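You operate a simulated robot arm through the tools that you are given. There is no shell and no other tool. Be economical: measure what you need, move in short steps, check, and stop when the job is done.

The job below is to be done with a simulated two-armed robot. You get a single attempt, and the scene is never put back.

Task
Vent the jacket of kettle two, then cool the batch to about 40 degrees.
Fine: shut its steam valve first; shut the vent once it stops blowing; shut the cooling valve at the end.

Only the result counts: the job must be done as asked and must still hold three seconds after the hand-in. Knocking over, shifting, dropping, spilling or breaking anything else fails it.

Robot
Two 6-joint arms with two-finger parallel grippers on one trunk, on a base that drives. Base frame: it is fixed to the floor where the robot stands at the start and does not move with it; the origin is under the middle of the robot, x ahead of it, y to its left, z up. Units: m, degrees, N and s.
The left shoulder is at the start at [0.06, 0.187, 1.197], the right one opposite. With the tool pointing down near the work surface each hand reaches from about 0.1 to 0.5 m from the robot's upright axis, wherever it stands, measured 20 degrees to its own side. Places, roughly: black handwheel [2, 3.2, 1.7]; bottom valve one [1, 1.5, 0.2]; bottom valve two [0.6, 0.2, 0.2]; cooling valve one [1, 1.3, 0.7]; door latch [1.5, 2.4, 0.5]; green lever [1.4, 1.9, 0.9]; grey handwheel [2, 3.3, 1.3]; key switch [1.5, 2.5, 1.4]; lamp switch one [1.1, 1.7, 1]; lamp switch two [0.7, 0.5, 0.8]; latch one [1, 1.2, 1.4]; latch two [0.5, 0, 1.2]; mouse button [1.3, 2.2, 1.1]; red regulator [2, 3.2, 1.5]; red stop button [1.5, 2.5, 1.3]; rinse valve one [1, 0.8, 1.3]. Payload 1.57 kg a hand.
Tool frame (each hand has its own): the origin (TCP) lies between the finger pads and is the grasp point; the fingertips stand 0.03 m ahead of it; z points along the fingers, y is the line along which they close. The gripper opens to 0.11 m. The fingers are 0.024 m wide and 0.012 m thick; the gripper's body (0.048 by 0.112 m) begins 0.078 m behind the TCP.
Orientation is that of the tool frame in the base frame, as a unit quaternion [x, y, z, w]. With the fingers straight down and closing along the base's y, the tool's x points along the base's -x, its y along +y and its z along -z.

Tools
- The arms move only by the tool move_arm. It takes "left_rows", "right_rows" or both (then of equal length, played together; a hand with none holds still); each is a list of rows, each an object (a shift or turn left out is 0, a gripper value left out holds the last) with "xyz": the shift along the tool's x, y, z in units of 40 mm (1.0 is 40 mm), a list of three; "dr": the turn, a rotation vector about the tool's x, y, z in units of 8 degrees (1.0 is 8 degrees), a list of three; "grip": the gripper command, from -1 (fully open) to 1 (shut), values between in proportion. In form: [{"xyz": [x, y, z], "dr": [ax, ay, az], "grip": grip}, ...]. A call has 1 to 12 rows; each row shifts and turns the commanded pose from where the row before left it, along the tool's axes as they then stand. A call with a number of a shift or a turn outside -1 to 1 is refused whole. Rows are played at 5 a second. More than 0.05 m and 8.6 degrees between two rows, or a gripper value outside its range, and nothing of the call is played. Where a pose cannot be reached the arm comes as near as it can. A force on the tool above 90 N (or 10 N above the force at the start of the call, whichever is more), or a blocked arm, ends the call early, and 0.2 s more pass. The fingers move at their own pace (about 0.153 m/s each) and stop on an object; they squeeze with about 26 N. The grip force told is the motor's: it shows also when the fingers shut on nothing. Time passes only in rows, and 0.2 s behind the last, so rows that do not move let the fingers close. It gives the time, the measured TCP pose, the force on the tool (base axes), the opening and the grip force at its end, in the units of the frame above (readings bear some noise), with the torque about the TCP (base axes, N m) and any sound that the robot's microphone picked up, and new pictures: "show" is both (left out), scene, wrist or none (wrist: the cameras of the hands that moved).
- Cameras (640 x 400 px; columns grow to the right, rows downward): "scene" is now at [-0.0055, 0.0172, 1.7214]; the picture's right is [0.22, -0.98, 0.00], its down [-0.84, -0.19, -0.51] and it looks along [0.50, 0.11, -0.86] (base axes); focal length 280 px, centre (320, 200). "left" rides on the left gripper at [0.07, -0.016, -0.141] in its tool frame; the picture's right is [0.23, 0.97, 0.00], its down [-0.85, 0.20, -0.48] and it looks along [-0.47, 0.11, 0.88] (tool axes); focal length 222 px, centre (320, 200). "right" rides on the right gripper at [0.07, 0.016, -0.141] in its tool frame; the picture's right is [-0.23, 0.97, 0.00], its down [-0.86, -0.20, -0.48] and it looks along [-0.47, -0.11, 0.88] (tool axes); focal length 222 px, centre (320, 200). There is no depth. A picture from a camera that has moved, and an enlarged one, comes with that camera's place and axes in the base frame and with its lens. The place of the scene camera against the robot may be out by one fixed shift of up to 0.018 m in any direction.
- slide_trunk(by): slides the trunk up (or, below 0, down) by that many m; the arms and the scene camera ride with it, the base frame stays. It gives what a move gives, with no picture.
- base_move(legs): drives the robot by 1 to 6 legs, each [ahead, left, turn to the left] in m, m and degrees, along the robot's own axes; the way and the turn of a leg run together, so that a leg with both is an arc; at most 1.5 m and 180 degrees a leg. The arms and the cameras ride along, it lands a little off, and it stops where it bumps. It gives what a move gives, and a new picture of the scene camera.
- aim_head(pan, tilt): turns the head with the scene camera to pan (to the left, within 86 degrees either way) and tilt (down, from -29 to 69), counted from straight ahead of the robot. It gives what a move gives, and a new picture of the scene camera.
- close_up(camera, box): a new picture of the part [left, top, right, bottom] of that camera's present view, enlarged. The clock stands still meanwhile.
- close_job(): hands the job in; it is judged then, once.

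Work in short steps. Places have to be worked out from the pictures, the camera data and where the tool is seen: move nearer, look again, correct. Check each grasp and each placing, and mend what went wrong. You have 120 turns and 260 pictures in all, those below and enlarged ones among them. Open the grippers and draw the arms clear of the work before you hand the job in, unless the task says otherwise; then end with one line.

The tools are called after "Request:" as name(argument=value, ...) on one line, values as JSON. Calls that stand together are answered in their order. move_arm: Moves the arms, as the interface text tells. Its arguments: {"type":"object","properties":{"left_rows":{"type":"array","items":{"type":"object","properties":{"xyz":{"type":"array","items":{"type":"number"}},"dr":{"type":"array","items":{"type":"number"}},"grip":{"type":"number"}}}},"right_rows":{"type":"array","items":{"type":"object","properties":{"xyz":{"type":"array","items":{"type":"number"}},"dr":{"type":"array","items":{"type":"number"}},"grip":{"type":"number"}}}},"show":{"type":"string","enum":["both","scene","wrist","none"]}},"required":[]} The other tools are called the same way: slide_trunk (by) slides the trunk up or down; base_move (legs) drives the base; aim_head (pan, tilt) turns the head that bears the scene camera; close_up (camera, box) takes an enlarged picture of a part of a camera's view; close_job () hands the job in.

At the start:

```text
time_s: 0.0
left_eef_pos: [0.3624, 0.2963, 1.2455]
left_ee_rot: [0.0, 1.0, 0.0, 0.0]
left_contact_force: [0.2, 0.8, -0.2]
left_wrist_torque: [0.01, -0.02, 0.0]
left_opening: 0.1101
left_gripper_force: 0.0
right_eef_pos: [0.4042, -0.0233, 1.2287]
right_ee_rot: [0.001, 1.0, 0.0, -0.001]
right_contact_force: [0.0, -0.5, 0.1]
right_wrist_torque: [0.03, 0.0, -0.02]
right_opening: 0.11
right_gripper_force: 0.1
trunk travel left (down, up): [-0.825, 0.165]
robot x, y, heading: [0.0033, 0.0008, 0.1]
head pan, tilt: [12.6, 59.1]
```

scene: 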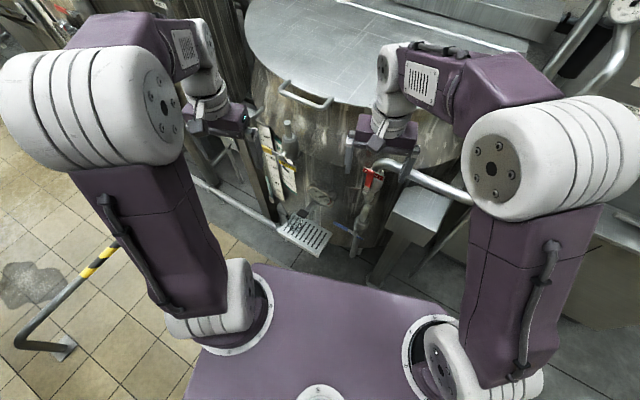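
right: 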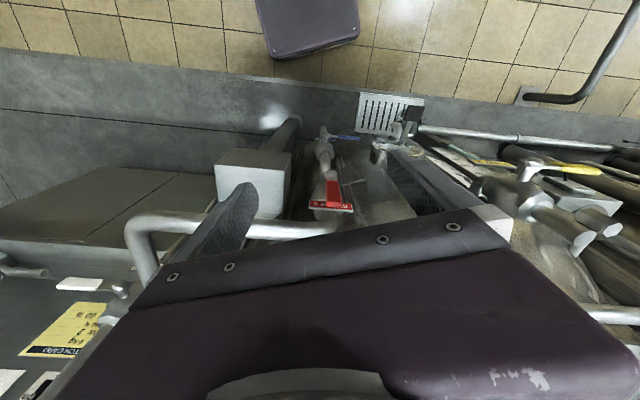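
left: 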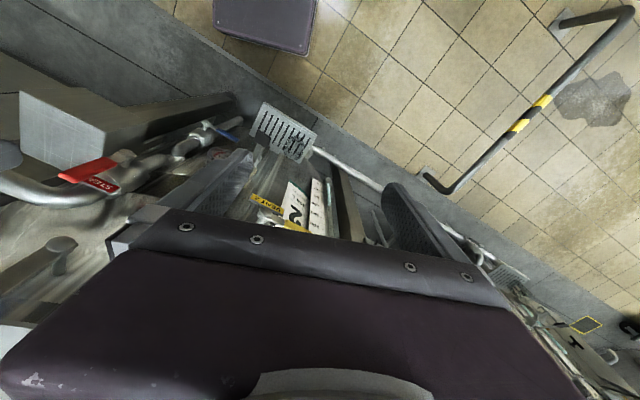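

I see the kettle ahead with a red lever (steam?) on its right pipe. I look with less tilt to survey the front of kettle two.

Request:
aim_head(pan=0, tilt=45)

Request:
close_up(camera="left", box=[0, 80, 400, 330])

Request:
close_up(camera="right", box=[200, 80, 640, 355])

```text
time_s: 0.8
left_eef_pos: [0.3639, 0.2967, 1.2449]
left_ee_rot: [0.0, 1.0, 0.0, -0.001]
left_contact_force: [-1.0, 0.6, -0.1]
left_wrist_torque: [0.0, 0.01, 0.02]
left_opening: 0.1098
left_gripper_force: 0.1
right_eef_pos: [0.4048, -0.024, 1.2293]
right_ee_rot: [0.0, 1.0, -0.001, 0.0]
right_contact_force: [-1.1, -0.2, 0.2]
right_wrist_torque: [-0.02, -0.01, 0.01]
right_opening: 0.11
right_gripper_force: 0.0
trunk travel left (down, up): [-0.825, 0.165]
robot x, y, heading: [0.0021, -0.0025, -0.2]
head pan, tilt: [0.0, 45.0]
camera scene: at [0.0097, 0.0024, 1.7397], right [0.0, -1.0, 0.0], down [-0.71, 0.0, -0.71], along [0.71, 0.0, -0.71], focal length 280 px, centre (320, 200)
```

scene: 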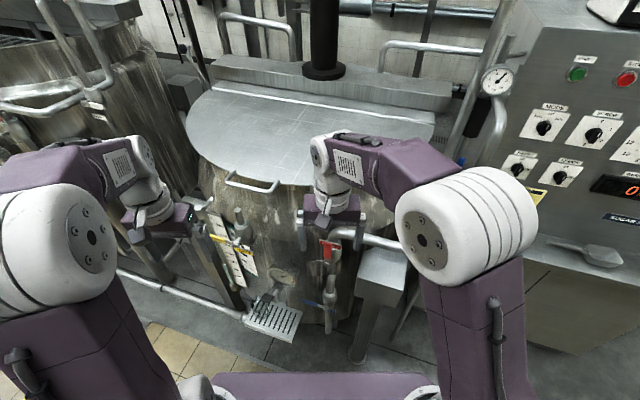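

```text
1.60 times, centred on (200, 205) of left
camera zoom: at [0.2941, 0.2799, 1.3874], right [-0.23, 0.97, 0.0], down [0.85, 0.2, 0.48], along [0.47, 0.11, -0.88], focal length 355 px, centre (512, 192)
```

zoom: 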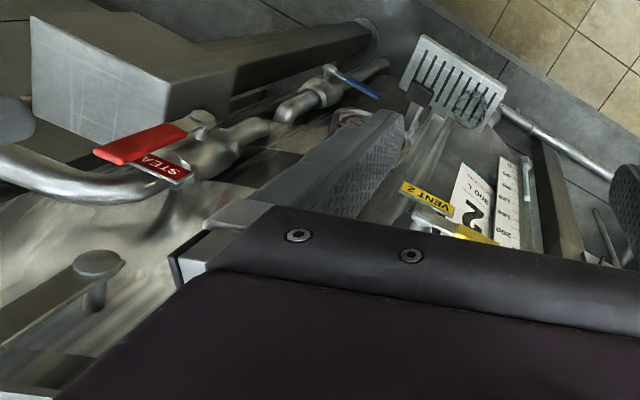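

```text
1.45 times, centred on (420, 218) of right
camera zoom: at [0.336, -0.0071, 1.3703], right [0.23, 0.97, 0.0], down [0.86, -0.2, 0.48], along [0.47, -0.11, -0.88], focal length 323 px, centre (174, 174)
```

zoom: 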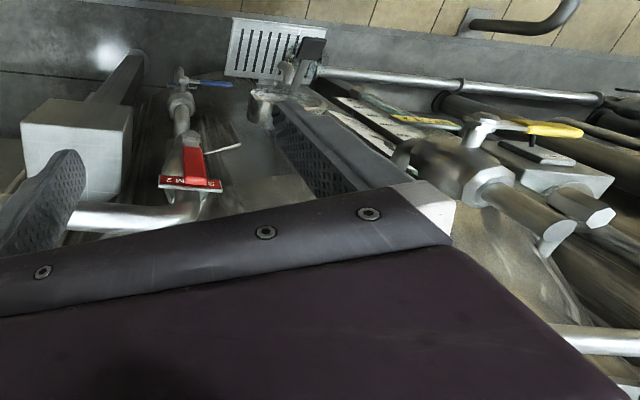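

Red lever = steam 2, blue = cooling 2, yellow = vent 2. I zoom in on the scene for states.

Request:
close_up(camera="scene", box=[190, 190, 410, 345])

Request:
close_up(camera="scene", box=[460, 20, 640, 240])

```text
2.58 times, centred on (300, 268) of scene
camera zoom: at [0.0097, 0.0024, 1.7397], right [0.0, -1.0, 0.0], down [-0.71, 0.0, -0.71], along [0.71, 0.0, -0.71], focal length 722 px, centre (372, 26)
```

zoom: 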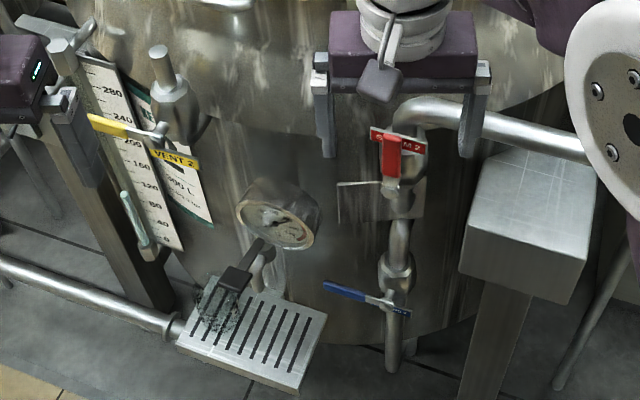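

```text
1.82 times, centred on (550, 130) of scene
camera zoom: at [0.0097, 0.0024, 1.7397], right [0.0, -1.0, 0.0], down [-0.71, 0.0, -0.71], along [0.71, 0.0, -0.71], focal length 509 px, centre (-98, 327)
```

zoom: 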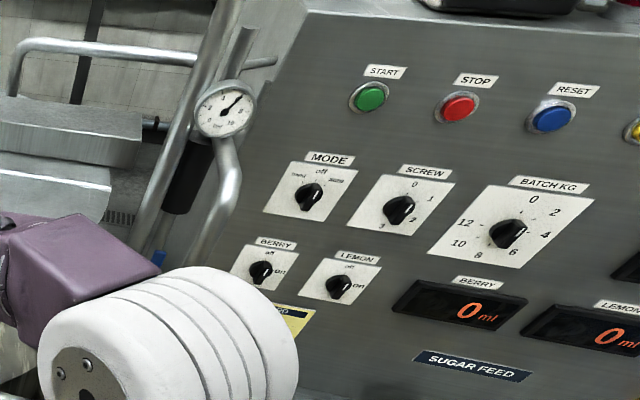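

Steam lever is near [0.50, -0.02, 1.04]. I back off 0.35 m to get the arms out of the way and look more squarely.

Request:
base_move(legs=[[-0.35, 0, 0]])

Request:
slide_trunk(by=-0.4)

Request:
aim_head(pan=0, tilt=25)

```text
time_s: 3.0
left_eef_pos: [0.0192, 0.2936, 1.2443]
left_ee_rot: [0.004, 1.0, 0.0, -0.001]
left_contact_force: [-0.4, -0.2, -0.6]
left_wrist_torque: [-0.01, 0.0, -0.01]
left_opening: 0.1098
left_gripper_force: 0.1
right_eef_pos: [0.0585, -0.025, 1.2286]
right_ee_rot: [0.004, 1.0, 0.0, 0.0]
right_contact_force: [-0.2, 0.6, -0.2]
right_wrist_torque: [0.02, 0.01, 0.01]
right_opening: 0.11
right_gripper_force: 0.2
trunk travel left (down, up): [-0.825, 0.165]
robot x, y, heading: [-0.3479, 0.002, -0.4]
head pan, tilt: [0.0, 45.0]
camera scene: at [-0.3364, 0.0035, 1.7397], right [-0.01, -1.0, 0.0], down [-0.71, 0.0, -0.71], along [0.71, -0.01, -0.71], focal length 280 px, centre (320, 200)
```

scene: 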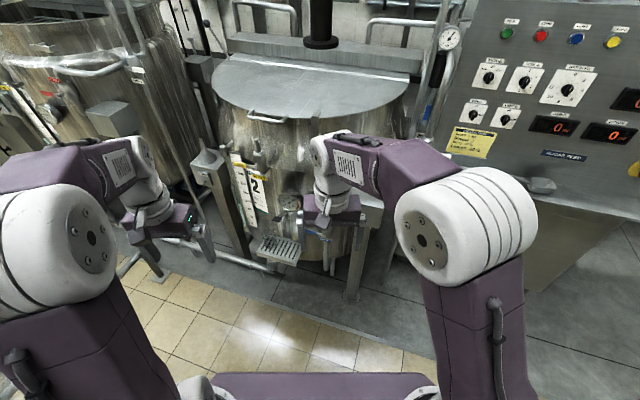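

```text
time_s: 6.9
left_eef_pos: [0.0162, 0.2944, 0.846]
left_ee_rot: [0.004, 1.0, 0.0, 0.0]
left_contact_force: [0.4, -0.2, 0.3]
left_wrist_torque: [0.02, 0.01, -0.01]
left_opening: 0.1101
left_gripper_force: 0.1
right_eef_pos: [0.0563, -0.0243, 0.8294]
right_ee_rot: [0.004, 1.0, 0.0, 0.0]
right_contact_force: [-0.1, -0.2, 0.3]
right_wrist_torque: [0.01, -0.01, 0.0]
right_opening: 0.1102
right_gripper_force: 0.0
trunk travel left (down, up): [-0.425, 0.565]
robot x, y, heading: [-0.3483, 0.0026, -0.3]
head pan, tilt: [0.0, 45.0]
```

```text
time_s: 7.7
left_eef_pos: [0.0172, 0.2954, 0.8461]
left_ee_rot: [0.003, 1.0, 0.0, 0.001]
left_contact_force: [0.2, -0.2, 0.0]
left_wrist_torque: [0.0, 0.01, -0.03]
left_opening: 0.1101
left_gripper_force: 0.0
right_eef_pos: [0.0553, -0.0258, 0.829]
right_ee_rot: [0.003, 1.0, 0.0, 0.0]
right_contact_force: [0.1, 0.4, -0.8]
right_wrist_torque: [-0.04, -0.05, 0.01]
right_opening: 0.1099
right_gripper_force: 0.1
trunk travel left (down, up): [-0.425, 0.565]
robot x, y, heading: [-0.3477, 0.0022, -0.7]
head pan, tilt: [0.0, 25.0]
camera scene: at [-0.3284, 0.0034, 1.3703], right [-0.01, -1.0, 0.0], down [-0.42, 0.0, -0.91], along [0.91, -0.01, -0.42], focal length 280 px, centre (320, 200)
```

scene: 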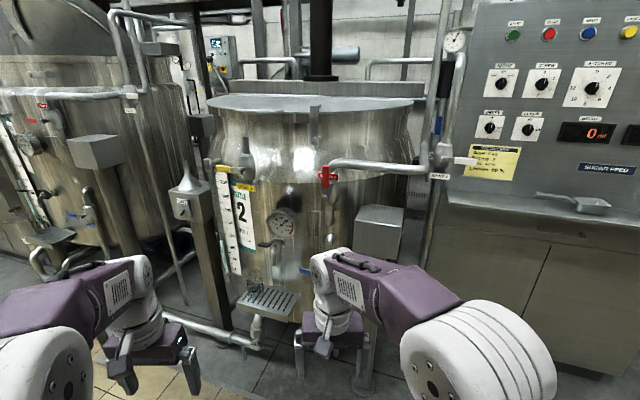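

Now a clear front view; I zoom on the parts.

Request:
close_up(camera="scene", box=[200, 145, 350, 240])

Request:
close_up(camera="scene", box=[260, 160, 350, 216])

Request:
close_up(camera="scene", box=[250, 200, 330, 290])

Request:
close_up(camera="scene", box=[410, 20, 550, 190])

```text
4.21 times, centred on (275, 192) of scene
camera zoom: at [-0.3284, 0.0034, 1.3703], right [-0.01, -1.0, 0.0], down [-0.42, 0.0, -0.91], along [0.91, -0.01, -0.42], focal length 1179 px, centre (510, 232)
```

zoom: 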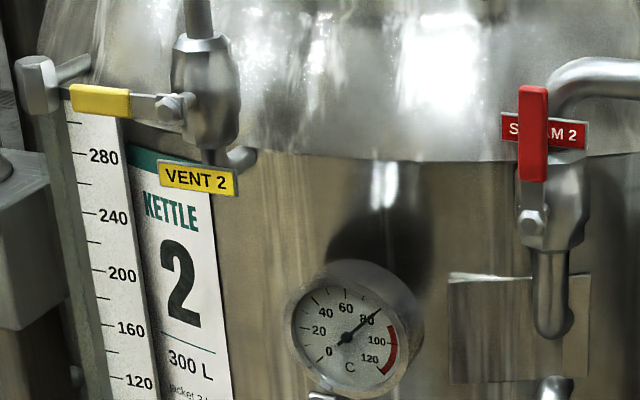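

```text
7.11 times, centred on (305, 188) of scene
camera zoom: at [-0.3284, 0.0034, 1.3703], right [-0.01, -1.0, 0.0], down [-0.42, 0.0, -0.91], along [0.91, -0.01, -0.42], focal length 1991 px, centre (427, 285)
```

zoom: 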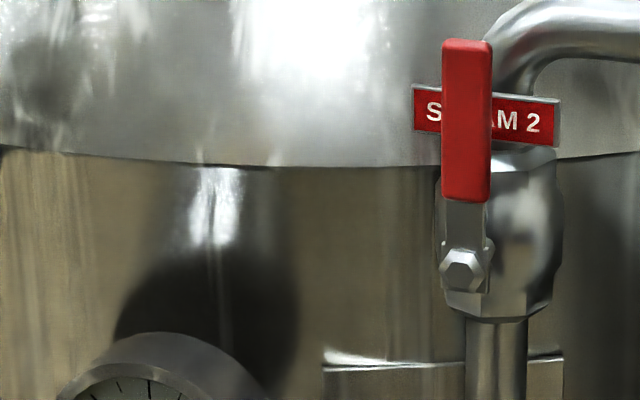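

```text
4.44 times, centred on (290, 245) of scene
camera zoom: at [-0.3284, 0.0034, 1.3703], right [-0.01, -1.0, 0.0], down [-0.42, 0.0, -0.91], along [0.91, -0.01, -0.42], focal length 1244 px, centre (453, 0)
```

zoom: 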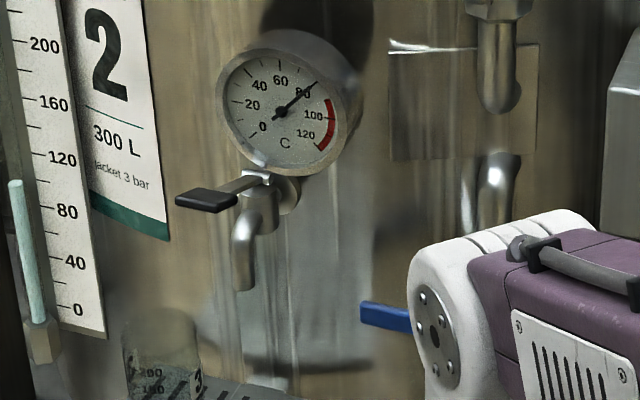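

```text
2.35 times, centred on (480, 105) of scene
camera zoom: at [-0.3284, 0.0034, 1.3703], right [-0.01, -1.0, 0.0], down [-0.42, 0.0, -0.91], along [0.91, -0.01, -0.42], focal length 659 px, centre (-56, 424)
```

zoom: 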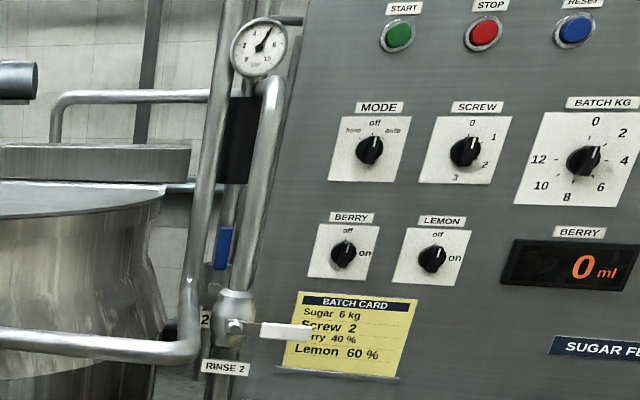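

Steam lever: up = open; handle ≈[0.47,-0.02,1.08], pivot z≈1.0. Vent (shut) handle ≈[0.49,0.29,1.10]. Batch reads ≈80. The valve faces seem yawed ~20°, so I shift left, turn -20°, and raise the trunk.

Request:
base_move(legs=[[0.06, 0.378, 0], [0, 0, -20]])

Request:
slide_trunk(by=0.25)

Request:
aim_head(pan=-5, tilt=35)

```text
time_s: 11.2
left_eef_pos: [0.1569, 0.5397, 0.8454]
left_ee_rot: [0.175, 0.984, -0.001, 0.0]
left_contact_force: [0.1, 0.7, -0.2]
left_wrist_torque: [0.01, 0.02, 0.01]
left_opening: 0.1099
left_gripper_force: 0.0
right_eef_pos: [0.0849, 0.2253, 0.8299]
right_ee_rot: [0.175, 0.985, 0.0, 0.0]
right_contact_force: [0.5, 0.1, -1.3]
right_wrist_torque: [0.0, -0.01, -0.01]
right_opening: 0.1102
right_gripper_force: 0.1
trunk travel left (down, up): [-0.425, 0.565]
robot x, y, heading: [-0.2853, 0.3894, -20.2]
head pan, tilt: [0.0, 25.0]
camera scene: at [-0.2677, 0.3783, 1.3704], right [-0.35, -0.94, 0.0], down [-0.4, 0.15, -0.91], along [0.85, -0.31, -0.42], focal length 280 px, centre (320, 200)
```

scene: 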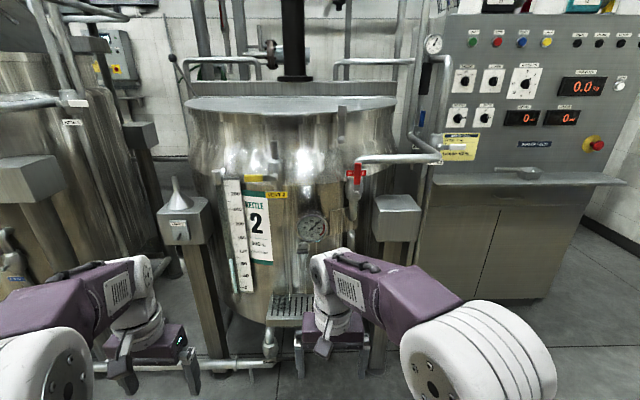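

```text
time_s: 13.8
left_eef_pos: [0.1575, 0.5397, 1.0954]
left_ee_rot: [0.175, 0.985, 0.001, 0.001]
left_contact_force: [0.4, 0.2, 0.4]
left_wrist_torque: [0.01, -0.02, 0.02]
left_opening: 0.1102
left_gripper_force: 0.0
right_eef_pos: [0.0865, 0.2249, 1.079]
right_ee_rot: [0.175, 0.985, 0.0, 0.0]
right_contact_force: [0.7, -0.6, -0.2]
right_wrist_torque: [-0.03, 0.02, -0.02]
right_opening: 0.1099
right_gripper_force: 0.0
trunk travel left (down, up): [-0.675, 0.315]
robot x, y, heading: [-0.2853, 0.3887, -20.2]
head pan, tilt: [0.0, 25.0]
```

```text
time_s: 14.5
left_eef_pos: [0.1561, 0.5404, 1.0958]
left_ee_rot: [0.175, 0.985, 0.0, 0.0]
left_contact_force: [0.0, -0.4, 0.5]
left_wrist_torque: [0.0, 0.03, 0.01]
left_opening: 0.1098
left_gripper_force: 0.1
right_eef_pos: [0.0854, 0.2247, 1.0794]
right_ee_rot: [0.175, 0.985, 0.0, 0.0]
right_contact_force: [-0.1, -0.2, 0.2]
right_wrist_torque: [-0.01, 0.0, -0.02]
right_opening: 0.1098
right_gripper_force: 0.0
trunk travel left (down, up): [-0.675, 0.315]
robot x, y, heading: [-0.2862, 0.3841, -20.0]
head pan, tilt: [-5.0, 35.0]
camera scene: at [-0.2744, 0.3729, 1.6046], right [-0.43, -0.9, 0.0], down [-0.52, 0.24, -0.82], along [0.74, -0.35, -0.57], focal length 280 px, centre (320, 200)
```

scene: 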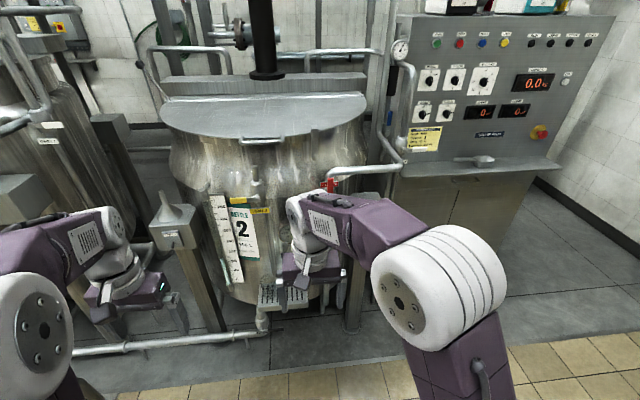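

View is now square-on. I pitch the right hand forward to horizontal while moving it 0.2 m ahead, still well clear of the kettle.

Request:
move_arm(right_rows=[{"xyz": [-0.42, 0, 0.02], "dr": [0, -1, 0]}, {"xyz": [-0.41, 0, 0.08], "dr": [0, -1, 0]}, {"xyz": [-0.4, 0, 0.14], "dr": [0, -1, 0]}, {"xyz": [-0.37, 0, 0.2], "dr": [0, -1, 0]}, {"xyz": [-0.35, 0, 0.24], "dr": [0, -1, 0]}, {"xyz": [-0.31, 0, 0.28], "dr": [0, -1, 0]}, {"xyz": [-0.26, 0, 0.33], "dr": [0, -1, 0]}, {"xyz": [-0.21, 0, 0.36], "dr": [0, -1, 0]}, {"xyz": [-0.15, 0, 0.39], "dr": [0, -1, 0]}, {"xyz": [-0.1, 0, 0.41], "dr": [0, -1, 0]}, {"xyz": [-0.05, 0, 0.42], "dr": [0, -1, 0]}, {"xyz": [0, 0, 0.42], "dr": [0, -0.25, 0]}])

```text
time_s: 17.1
left_eef_pos: [0.1568, 0.5389, 1.0962]
left_ee_rot: [0.175, 0.984, -0.001, 0.0]
left_contact_force: [-0.2, 0.0, -0.6]
left_wrist_torque: [0.0, -0.01, 0.01]
left_opening: 0.1101
left_gripper_force: 0.1
right_eef_pos: [0.2764, 0.1554, 1.0665]
right_ee_rot: [0.124, 0.695, -0.124, 0.697]
right_contact_force: [-0.3, 0.7, 1.0]
right_wrist_torque: [-0.01, -0.03, -0.01]
right_opening: 0.1099
right_gripper_force: 0.0
trunk travel left (down, up): [-0.675, 0.315]
robot x, y, heading: [-0.2841, 0.3884, -20.2]
head pan, tilt: [-5.0, 35.0]
camera scene: at [-0.2741, 0.3725, 1.6046], right [-0.43, -0.9, 0.0], down [-0.52, 0.24, -0.82], along [0.74, -0.35, -0.57], focal length 280 px, centre (320, 200)
camera right: at [0.1492, 0.2201, 0.9962], right [0.34, 0.91, 0.23], down [-0.52, -0.02, 0.85], along [0.79, -0.41, 0.47], focal length 222 px, centre (320, 200)
```

scene: 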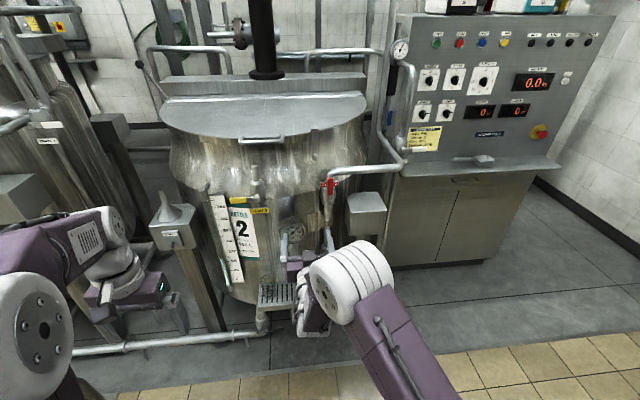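
right: 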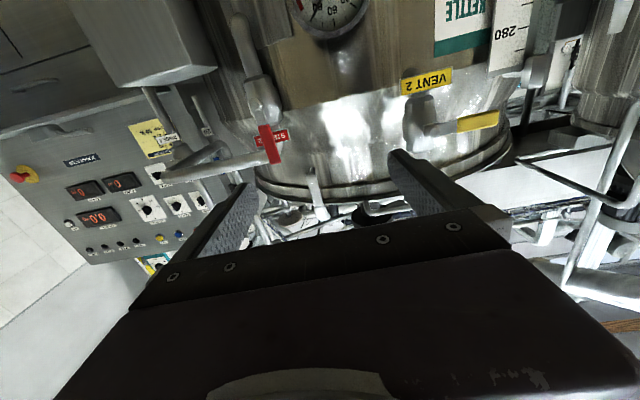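

Handle triangulates consistently to ≈[0.486,-0.023,1.07]. I shift the right hand right 96 mm and up 20 mm, narrow the fingers to ~55 mm, then drive ahead 0.17 m.

Request:
move_arm(right_rows=[{"xyz": [-0.25, -0.8, 0], "grip": 0}, {"xyz": [-0.25, -0.8, 0], "grip": 0}, {"xyz": [0, -0.8, 0], "grip": 0}], show="none")

Request:
base_move(legs=[[0.16, 0, 0]])

Request:
close_up(camera="right", box=[80, 0, 480, 250])

Request:
close_up(camera="scene", box=[200, 150, 440, 300])

```text
time_s: 17.9
left_eef_pos: [0.1576, 0.5404, 1.0958]
left_ee_rot: [0.176, 0.984, 0.0, 0.0]
left_contact_force: [-0.3, -0.6, -0.6]
left_wrist_torque: [0.02, 0.01, -0.01]
left_opening: 0.11
left_gripper_force: 0.1
right_eef_pos: [0.2716, 0.0937, 1.1072]
right_ee_rot: [0.122, 0.698, -0.131, 0.693]
right_contact_force: [1.2, 0.3, 0.5]
right_wrist_torque: [-0.03, 0.06, -0.03]
right_opening: 0.0551
right_gripper_force: 0.0
right hand out of reach, approached as far as the arm can: row 1, 2, 3
trunk travel left (down, up): [-0.675, 0.315]
robot x, y, heading: [-0.2911, 0.3854, -20.4]
head pan, tilt: [-5.0, 35.0]
```

```text
time_s: 19.3
left_eef_pos: [0.308, 0.4844, 1.0968]
left_ee_rot: [0.175, 0.985, -0.001, 0.001]
left_contact_force: [-0.6, -0.1, -0.1]
left_wrist_torque: [0.04, 0.0, -0.02]
left_opening: 0.1095
left_gripper_force: 0.1
right_eef_pos: [0.4197, 0.0382, 1.1081]
right_ee_rot: [0.123, 0.697, -0.131, 0.694]
right_contact_force: [-0.6, 1.3, -1.0]
right_wrist_torque: [-0.01, 0.0, 0.0]
right_opening: 0.0552
right_gripper_force: 0.1
trunk travel left (down, up): [-0.675, 0.315]
robot x, y, heading: [-0.1373, 0.3317, -19.9]
head pan, tilt: [-5.0, 35.0]
camera scene: at [-0.1258, 0.318, 1.6047], right [-0.43, -0.9, 0.0], down [-0.52, 0.24, -0.82], along [0.74, -0.35, -0.57], focal length 280 px, centre (320, 200)
```

scene: 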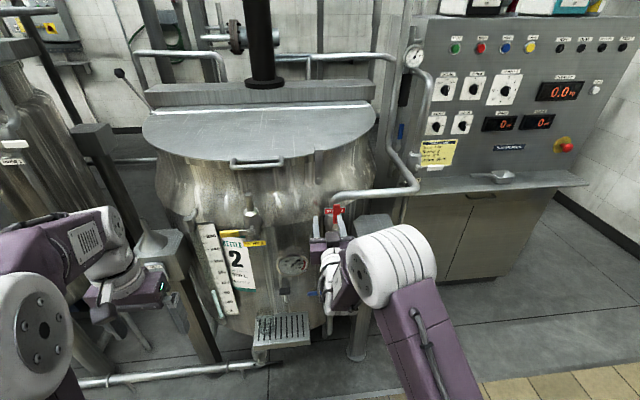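

```text
1.60 times, centred on (280, 125) of right
camera zoom: at [0.2933, 0.1033, 1.038], right [0.35, 0.91, 0.21], down [-0.51, -0.01, 0.86], along [0.79, -0.41, 0.47], focal length 355 px, centre (384, 320)
```

zoom: 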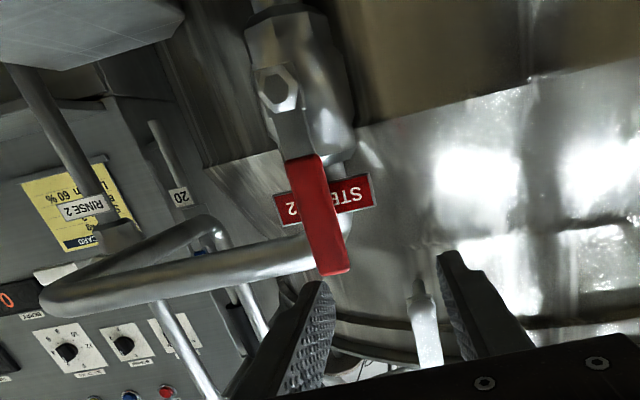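

```text
2.67 times, centred on (320, 225) of scene
camera zoom: at [-0.1258, 0.318, 1.6047], right [-0.43, -0.9, 0.0], down [-0.52, 0.24, -0.82], along [0.74, -0.35, -0.57], focal length 746 px, centre (320, 133)
```

zoom: 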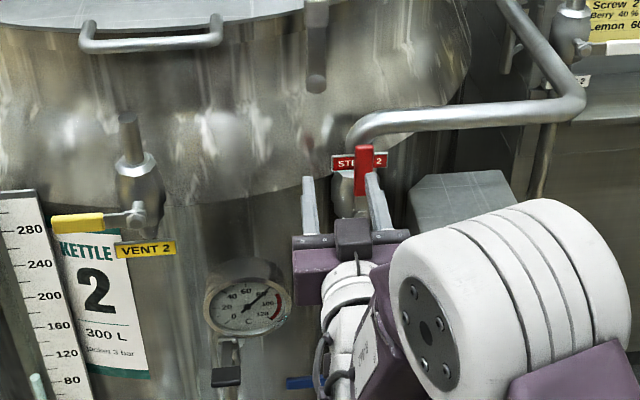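

TCP at [0.420,0.038,1.108]; the lever is 83 mm ahead, 35 mm right. The arm was near its reach limit, so I retract it 0.12 m and bring the base closer instead.

Request:
move_arm(right_rows=[{"xyz": [0.2, 0, -1]}, {"xyz": [0.2, 0, -1]}, {"xyz": [0, 0, -1]}], show="none")

Request:
base_move(legs=[[0.12, -0.035, 0]])

Request:
close_up(camera="right", box=[80, 0, 480, 250])

```text
time_s: 20.1
left_eef_pos: [0.3062, 0.4841, 1.0964]
left_ee_rot: [0.175, 0.984, 0.0, 0.001]
left_contact_force: [-1.2, -0.4, -0.3]
left_wrist_torque: [-0.05, 0.0, 0.01]
left_opening: 0.11
left_gripper_force: 0.0
right_eef_pos: [0.3433, 0.1014, 1.1284]
right_ee_rot: [0.122, 0.698, -0.135, 0.692]
right_contact_force: [-0.7, 0.1, 0.2]
right_wrist_torque: [-0.01, -0.02, -0.01]
right_opening: 0.055
right_gripper_force: 0.0
right hand out of reach, approached as far as the arm can: row 1, 2, 3
trunk travel left (down, up): [-0.675, 0.315]
robot x, y, heading: [-0.1368, 0.3333, -20.0]
head pan, tilt: [-5.0, 35.0]
```

```text
time_s: 21.4
left_eef_pos: [0.4078, 0.4111, 1.0961]
left_ee_rot: [0.176, 0.984, 0.0, 0.001]
left_contact_force: [-0.4, -0.4, 0.6]
left_wrist_torque: [-0.01, 0.0, 0.0]
left_opening: 0.1104
left_gripper_force: 0.1
right_eef_pos: [0.4443, 0.0288, 1.1289]
right_ee_rot: [0.121, 0.699, -0.135, 0.692]
right_contact_force: [0.0, -0.2, 0.4]
right_wrist_torque: [0.02, -0.04, -0.01]
right_opening: 0.055
right_gripper_force: 0.0
trunk travel left (down, up): [-0.675, 0.315]
robot x, y, heading: [-0.0344, 0.2546, -20.2]
head pan, tilt: [-5.0, 35.0]
camera scene: at [-0.0242, 0.2443, 1.6046], right [-0.43, -0.9, 0.0], down [-0.52, 0.24, -0.82], along [0.74, -0.35, -0.57], focal length 280 px, centre (320, 200)
```

scene: 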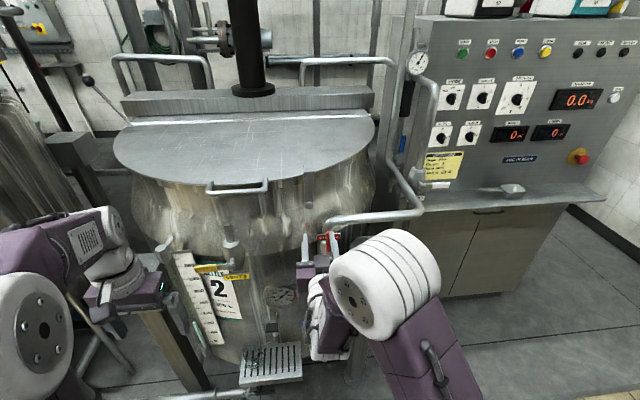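

```text
1.60 times, centred on (280, 125) of right
camera zoom: at [0.3175, 0.0935, 1.0589], right [0.35, 0.91, 0.21], down [-0.51, 0.0, 0.86], along [0.79, -0.41, 0.46], focal length 355 px, centre (384, 320)
```

zoom: 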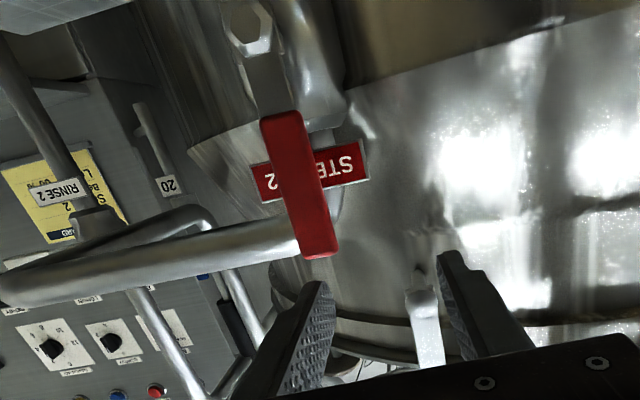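

The arm drifts up/left when asked down/back: it seems it wants to be higher relative to the shoulder. I back off slightly, lower the trunk 0.12 and test moving the hand up and right.

Request:
base_move(legs=[[-0.08, 0.0, 0]])

Request:
slide_trunk(by=-0.15)

Request:
move_arm(right_rows=[{"xyz": [-0.7, -0.5, 0]}, {"xyz": [-0.7, -0.5, 0]}, {"xyz": [-0.7, -0.5, 0]}, {"xyz": [-0.3, -0.5, 0]}])

```text
time_s: 22.4
left_eef_pos: [0.3358, 0.4363, 1.0959]
left_ee_rot: [0.175, 0.985, 0.001, 0.0]
left_contact_force: [-0.2, 1.2, 1.1]
left_wrist_torque: [-0.03, -0.01, 0.02]
left_opening: 0.1098
left_gripper_force: 0.0
right_eef_pos: [0.3713, 0.0552, 1.1275]
right_ee_rot: [0.123, 0.699, -0.136, 0.691]
right_contact_force: [0.0, 0.3, 0.1]
right_wrist_torque: [0.0, 0.03, -0.03]
right_opening: 0.0549
right_gripper_force: 0.0
trunk travel left (down, up): [-0.675, 0.315]
robot x, y, heading: [-0.1092, 0.2846, -19.9]
head pan, tilt: [-5.0, 35.0]
camera scene: at [-0.0953, 0.2703, 1.6046], right [-0.43, -0.9, 0.0], down [-0.52, 0.24, -0.82], along [0.74, -0.35, -0.57], focal length 280 px, centre (320, 200)
```

scene: 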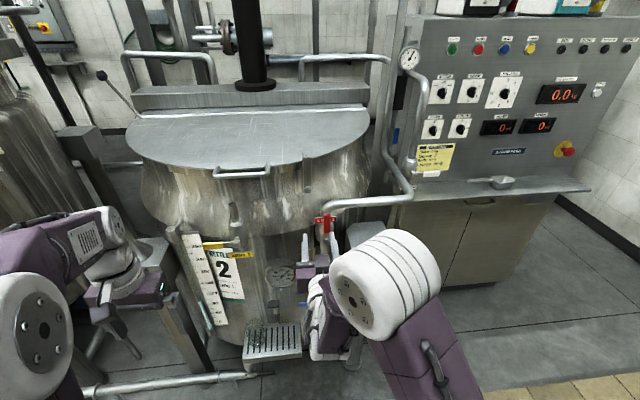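

```text
time_s: 24.2
left_eef_pos: [0.3352, 0.4365, 0.9436]
left_ee_rot: [0.175, 0.985, -0.001, 0.0]
left_contact_force: [-0.2, -0.2, 1.6]
left_wrist_torque: [-0.01, -0.02, 0.02]
left_opening: 0.11
left_gripper_force: 0.1
right_eef_pos: [0.3726, 0.0546, 0.9783]
right_ee_rot: [0.121, 0.699, -0.135, 0.692]
right_contact_force: [-0.1, 0.1, -0.2]
right_wrist_torque: [-0.06, -0.01, -0.01]
right_opening: 0.0552
right_gripper_force: 0.0
trunk travel left (down, up): [-0.525, 0.465]
robot x, y, heading: [-0.1085, 0.2873, -19.9]
head pan, tilt: [-5.0, 35.0]
```

```text
time_s: 25.2
left_eef_pos: [0.3353, 0.4379, 0.9456]
left_ee_rot: [0.175, 0.985, 0.0, 0.0]
left_contact_force: [-0.1, -0.5, -0.5]
left_wrist_torque: [0.0, 0.02, 0.0]
left_opening: 0.11
left_gripper_force: 0.1
right_eef_pos: [0.3449, -0.0186, 1.0752]
right_ee_rot: [0.122, 0.699, -0.135, 0.691]
right_contact_force: [0.2, -0.1, 1.1]
right_wrist_torque: [0.0, 0.0, 0.0]
right_opening: 0.055
right_gripper_force: 0.1
trunk travel left (down, up): [-0.525, 0.465]
robot x, y, heading: [-0.1032, 0.2856, -20.4]
head pan, tilt: [-5.0, 35.0]
camera scene: at [-0.0959, 0.2698, 1.4546], right [-0.43, -0.9, 0.0], down [-0.52, 0.24, -0.82], along [0.74, -0.35, -0.57], focal length 280 px, centre (320, 200)
camera right: at [0.217, 0.0459, 1.0066], right [0.35, 0.91, 0.21], down [-0.51, 0.0, 0.86], along [0.79, -0.41, 0.46], focal length 222 px, centre (320, 200)
```

scene: 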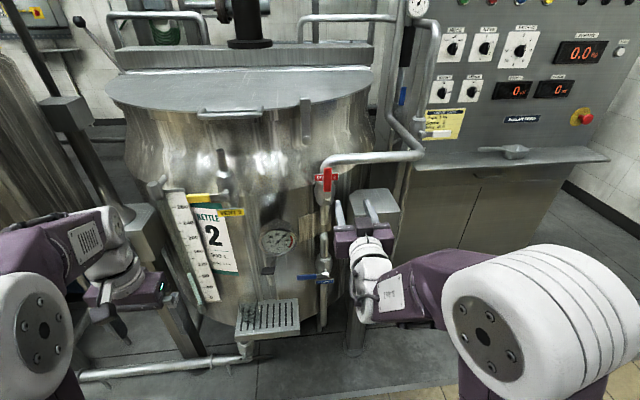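
right: 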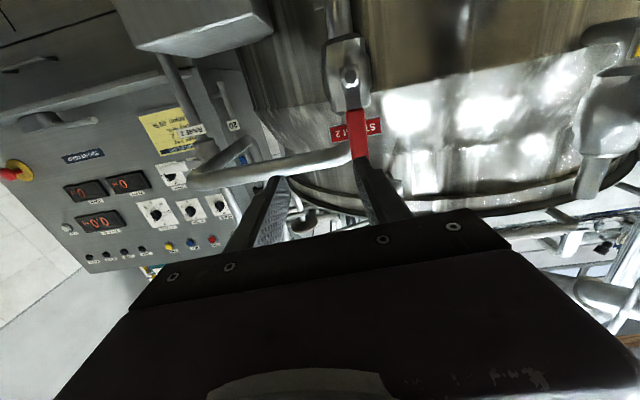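

Good control now. TCP to handle: 134 mm ahead, 44 mm left, ~12 mm up. Align and go 70 mm ahead.

Request:
move_arm(right_rows=[{"xyz": [-0.3, 0.55, 0]}, {"xyz": [0, 0.55, 0]}, {"xyz": [0, 0, 0.85]}, {"xyz": [0, 0, 0.85]}])

Request:
close_up(camera="right", box=[160, 0, 480, 200])

Request:
close_up(camera="scene", box=[280, 130, 400, 205])

```text
time_s: 26.2
left_eef_pos: [0.3372, 0.4373, 0.9455]
left_ee_rot: [0.175, 0.985, -0.001, 0.001]
left_contact_force: [-0.4, 0.1, 0.4]
left_wrist_torque: [0.01, -0.01, 0.02]
left_opening: 0.11
left_gripper_force: 0.0
right_eef_pos: [0.4265, -0.0012, 1.085]
right_ee_rot: [0.122, 0.699, -0.134, 0.691]
right_contact_force: [0.6, -0.3, -0.2]
right_wrist_torque: [-0.01, 0.02, 0.03]
right_opening: 0.0551
right_gripper_force: 0.0
trunk travel left (down, up): [-0.525, 0.465]
robot x, y, heading: [-0.1101, 0.2868, -20.2]
head pan, tilt: [-5.0, 35.0]
camera scene: at [-0.0947, 0.2701, 1.4546], right [-0.43, -0.9, 0.0], down [-0.52, 0.24, -0.82], along [0.74, -0.35, -0.57], focal length 280 px, centre (320, 200)
camera right: at [0.2995, 0.0631, 1.0159], right [0.35, 0.91, 0.21], down [-0.51, 0.0, 0.86], along [0.79, -0.41, 0.46], focal length 222 px, centre (320, 200)
```

scene: 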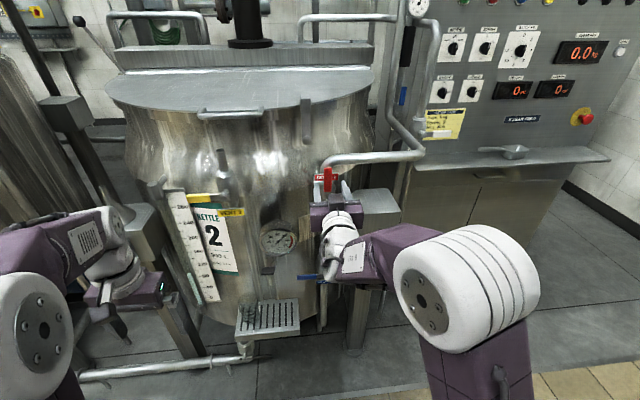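
right: 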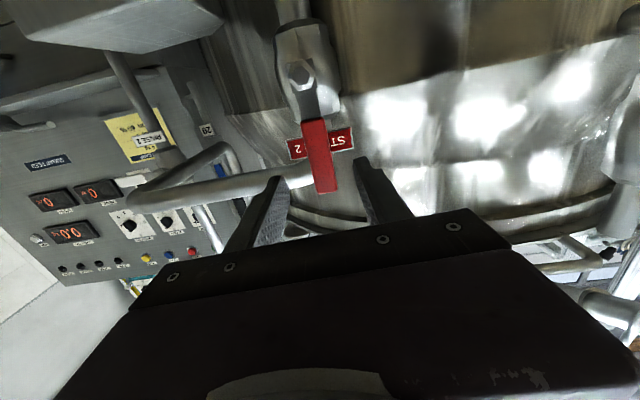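

```text
2.00 times, centred on (320, 100) of right
camera zoom: at [0.2995, 0.0631, 1.0159], right [0.35, 0.91, 0.21], down [-0.51, 0.0, 0.86], along [0.79, -0.41, 0.46], focal length 444 px, centre (320, 400)
```

zoom: 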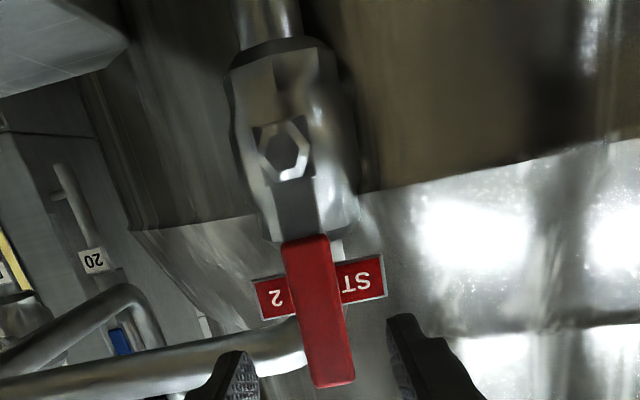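

```text
5.33 times, centred on (340, 168) of scene
camera zoom: at [-0.0947, 0.2701, 1.4546], right [-0.43, -0.9, 0.0], down [-0.52, 0.24, -0.82], along [0.74, -0.35, -0.57], focal length 1493 px, centre (213, 373)
```

zoom: 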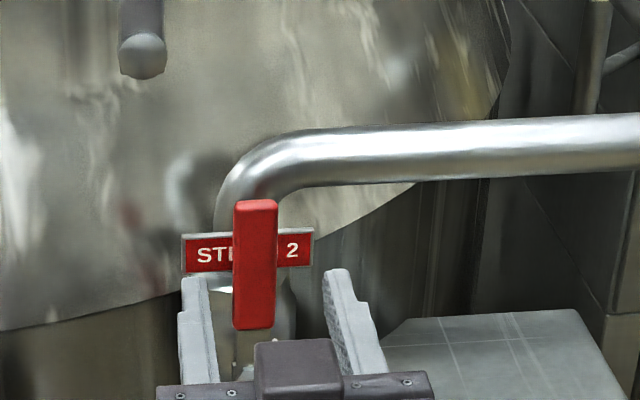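

Handle centred, ~63 mm ahead of TCP. I advance 45 mm so the fingers straddle it.

Request:
move_arm(right_rows=[{"xyz": [0, 0, 0.4]}, {"xyz": [0, 0, 0.4]}, {"xyz": [0, 0, 0.35]}])

Request:
close_up(camera="scene", box=[280, 130, 400, 205])

Request:
close_up(camera="right", box=[160, 0, 480, 200])

```text
time_s: 27.0
left_eef_pos: [0.3363, 0.4378, 0.9447]
left_ee_rot: [0.176, 0.984, 0.0, 0.0]
left_contact_force: [0.1, -0.3, 1.1]
left_wrist_torque: [0.0, -0.02, 0.01]
left_opening: 0.1101
left_gripper_force: 0.1
right_eef_pos: [0.4699, -0.0192, 1.0848]
right_ee_rot: [0.121, 0.699, -0.134, 0.692]
right_contact_force: [-0.2, 0.1, -0.1]
right_wrist_torque: [-0.07, 0.03, 0.01]
right_opening: 0.0552
right_gripper_force: 0.1
trunk travel left (down, up): [-0.525, 0.465]
robot x, y, heading: [-0.1095, 0.2837, -20.2]
head pan, tilt: [-5.0, 35.0]
camera scene: at [-0.095, 0.27, 1.4546], right [-0.43, -0.9, 0.0], down [-0.52, 0.24, -0.82], along [0.74, -0.35, -0.57], focal length 280 px, centre (320, 200)
camera right: at [0.3419, 0.0471, 1.016], right [0.35, 0.91, 0.21], down [-0.51, 0.0, 0.86], along [0.79, -0.41, 0.46], focal length 222 px, centre (320, 200)
```

scene: 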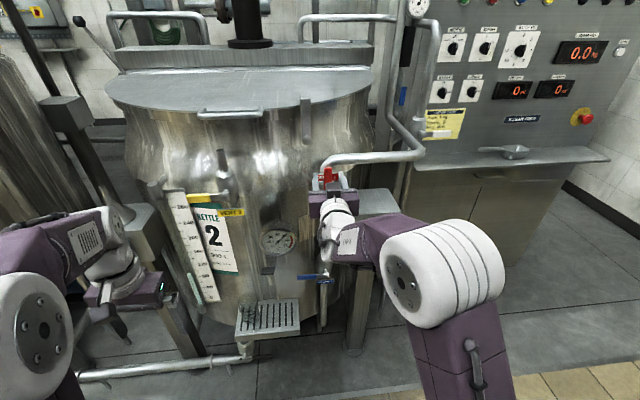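
right: 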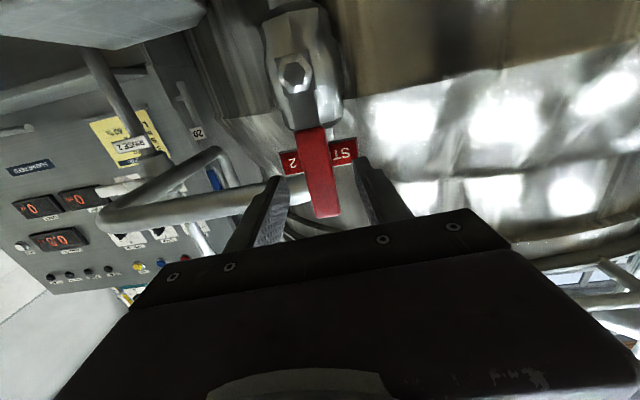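

```text
5.33 times, centred on (340, 168) of scene
camera zoom: at [-0.095, 0.27, 1.4546], right [-0.43, -0.9, 0.0], down [-0.52, 0.24, -0.82], along [0.74, -0.35, -0.57], focal length 1493 px, centre (213, 373)
```

zoom: 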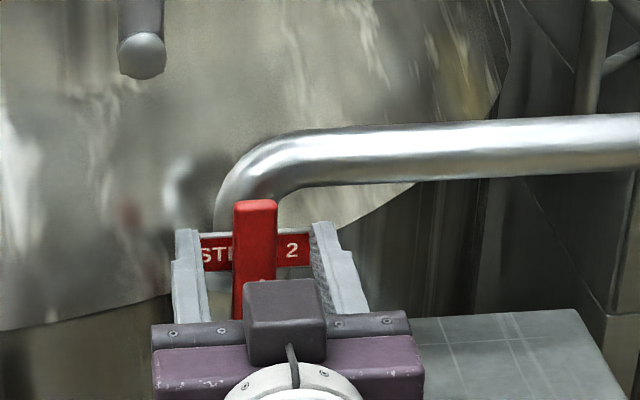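

```text
2.00 times, centred on (320, 100) of right
camera zoom: at [0.3419, 0.0471, 1.016], right [0.35, 0.91, 0.21], down [-0.51, 0.0, 0.86], along [0.79, -0.41, 0.46], focal length 444 px, centre (320, 400)
```

zoom: 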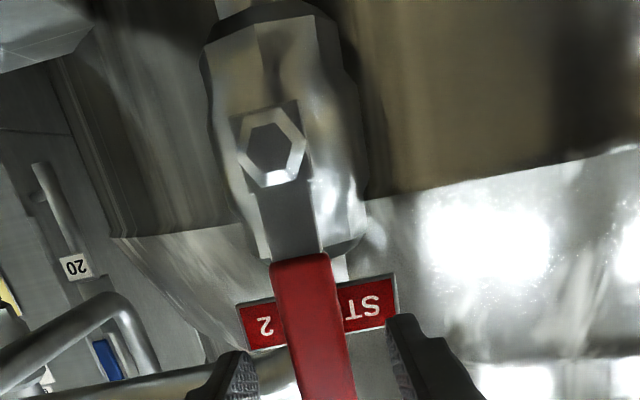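

Fingers straddle; I advance 8 mm more and begin the swing to the left about the pivot (~80 mm below), with matching roll.

Request:
move_arm(right_rows=[{"xyz": [0, 0, 0.2]}, {"xyz": [0.02, 0.28, 0], "dr": [0, 0, -1]}, {"xyz": [0.02, 0.28, 0], "dr": [0, 0, -1]}, {"xyz": [0.02, 0.28, 0], "dr": [0, 0, -1]}, {"xyz": [0.02, 0.28, 0], "dr": [0, 0, -1]}])

Request:
close_up(camera="scene", box=[280, 130, 400, 205])

```text
time_s: 28.2
left_eef_pos: [0.3355, 0.4354, 0.9454]
left_ee_rot: [0.175, 0.985, -0.001, 0.001]
left_contact_force: [-0.4, 0.1, -0.5]
left_wrist_torque: [-0.03, 0.01, -0.01]
left_opening: 0.1101
left_gripper_force: 0.0
right_eef_pos: [0.4897, 0.0189, 1.0727]
right_ee_rot: [-0.077, 0.705, -0.322, 0.627]
right_contact_force: [-1.1, -2.3, 2.0]
right_wrist_torque: [0.03, 0.02, -0.02]
right_opening: 0.0577
right_gripper_force: 1.6
trunk travel left (down, up): [-0.525, 0.465]
robot x, y, heading: [-0.1087, 0.28, -20.2]
head pan, tilt: [-5.0, 35.0]
camera scene: at [-0.0962, 0.2698, 1.4546], right [-0.43, -0.9, 0.0], down [-0.52, 0.24, -0.82], along [0.74, -0.35, -0.57], focal length 280 px, centre (320, 200)
camera right: at [0.3489, 0.0467, 1.006], right [0.33, 0.88, -0.34], down [-0.33, 0.45, 0.83], along [0.88, -0.16, 0.44], focal length 222 px, centre (320, 200)
```

scene: 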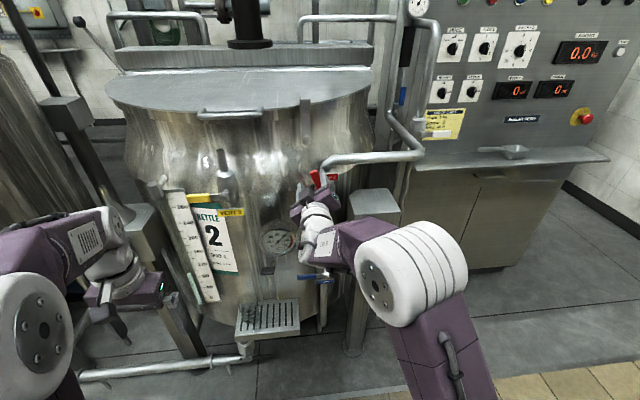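
right: 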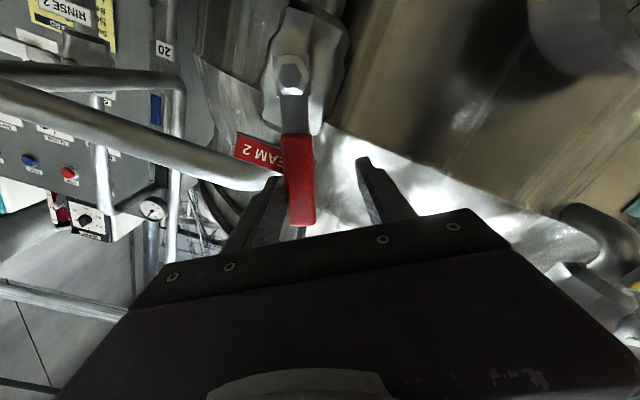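

```text
5.33 times, centred on (340, 168) of scene
camera zoom: at [-0.0962, 0.2698, 1.4546], right [-0.43, -0.9, 0.0], down [-0.52, 0.24, -0.82], along [0.74, -0.35, -0.57], focal length 1493 px, centre (213, 373)
```

zoom: 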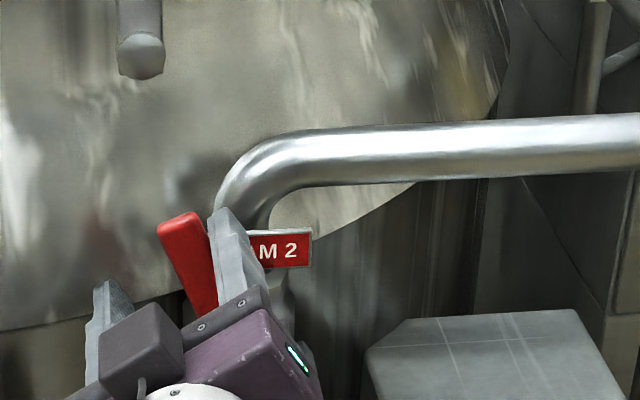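

It turns left freely. I continue the arc.

Request:
move_arm(right_rows=[{"xyz": [0.02, 0.28, 0], "dr": [0, 0, -1]}, {"xyz": [0.02, 0.28, 0], "dr": [0, 0, -1]}, {"xyz": [0.02, 0.28, 0], "dr": [0, 0, -1]}, {"xyz": [0.02, 0.28, 0], "dr": [0, 0, -1]}, {"xyz": [0.02, 0.28, 0], "dr": [0, 0, -1]}, {"xyz": [0.02, 0.28, 0], "dr": [0, 0, -1]}])

Request:
close_up(camera="scene", box=[260, 130, 380, 205])

```text
time_s: 29.6
left_eef_pos: [0.3345, 0.4359, 0.9462]
left_ee_rot: [0.175, 0.985, 0.0, 0.0]
left_contact_force: [-0.9, 0.1, -0.3]
left_wrist_torque: [-0.01, 0.02, -0.02]
left_opening: 0.11
left_gripper_force: 0.0
right_eef_pos: [0.5028, 0.0541, 1.0189]
right_ee_rot: [-0.357, 0.613, -0.549, 0.443]
right_contact_force: [0.8, -1.4, 1.0]
right_wrist_torque: [0.0, -0.01, -0.01]
right_opening: 0.0568
right_gripper_force: 1.2
trunk travel left (down, up): [-0.525, 0.465]
robot x, y, heading: [-0.1105, 0.2844, -20.5]
head pan, tilt: [-5.0, 35.0]
camera scene: at [-0.096, 0.2701, 1.4546], right [-0.43, -0.9, 0.0], down [-0.52, 0.24, -0.82], along [0.74, -0.35, -0.57], focal length 280 px, centre (320, 200)
camera right: at [0.3467, 0.042, 0.9915], right [0.13, 0.35, -0.93], down [-0.15, 0.93, 0.33], along [0.98, 0.1, 0.17], focal length 222 px, centre (320, 200)
```

scene: 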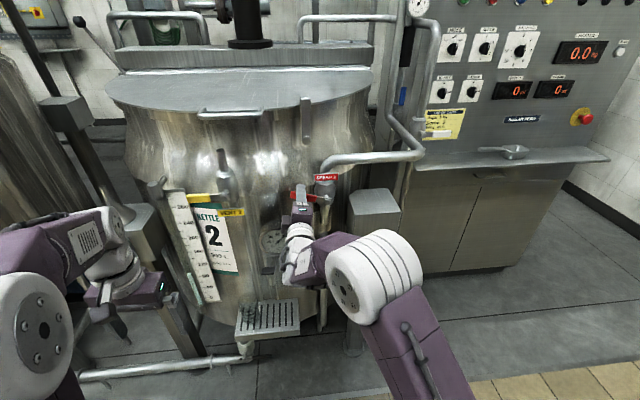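
right: 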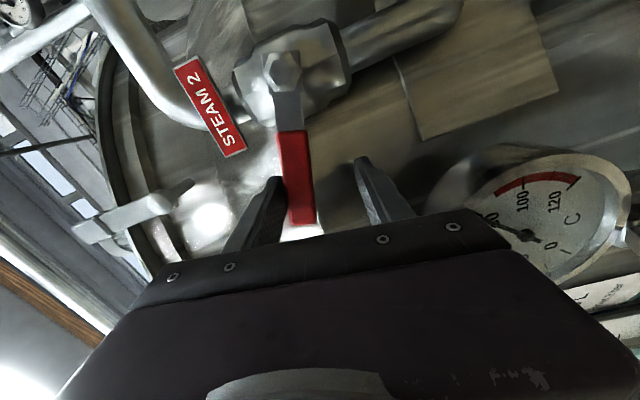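

```text
5.33 times, centred on (320, 168) of scene
camera zoom: at [-0.096, 0.2701, 1.4546], right [-0.43, -0.9, 0.0], down [-0.52, 0.24, -0.82], along [0.74, -0.35, -0.57], focal length 1493 px, centre (320, 373)
```

zoom: 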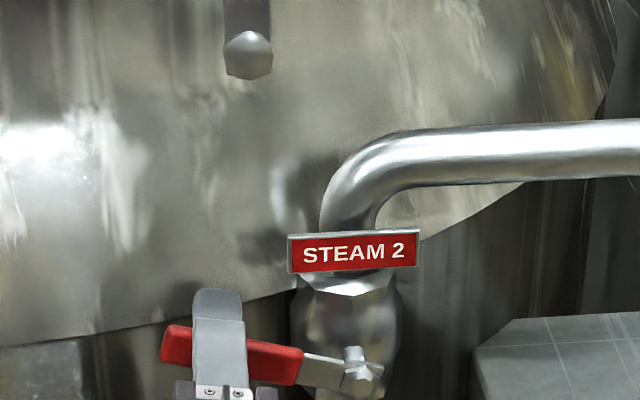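

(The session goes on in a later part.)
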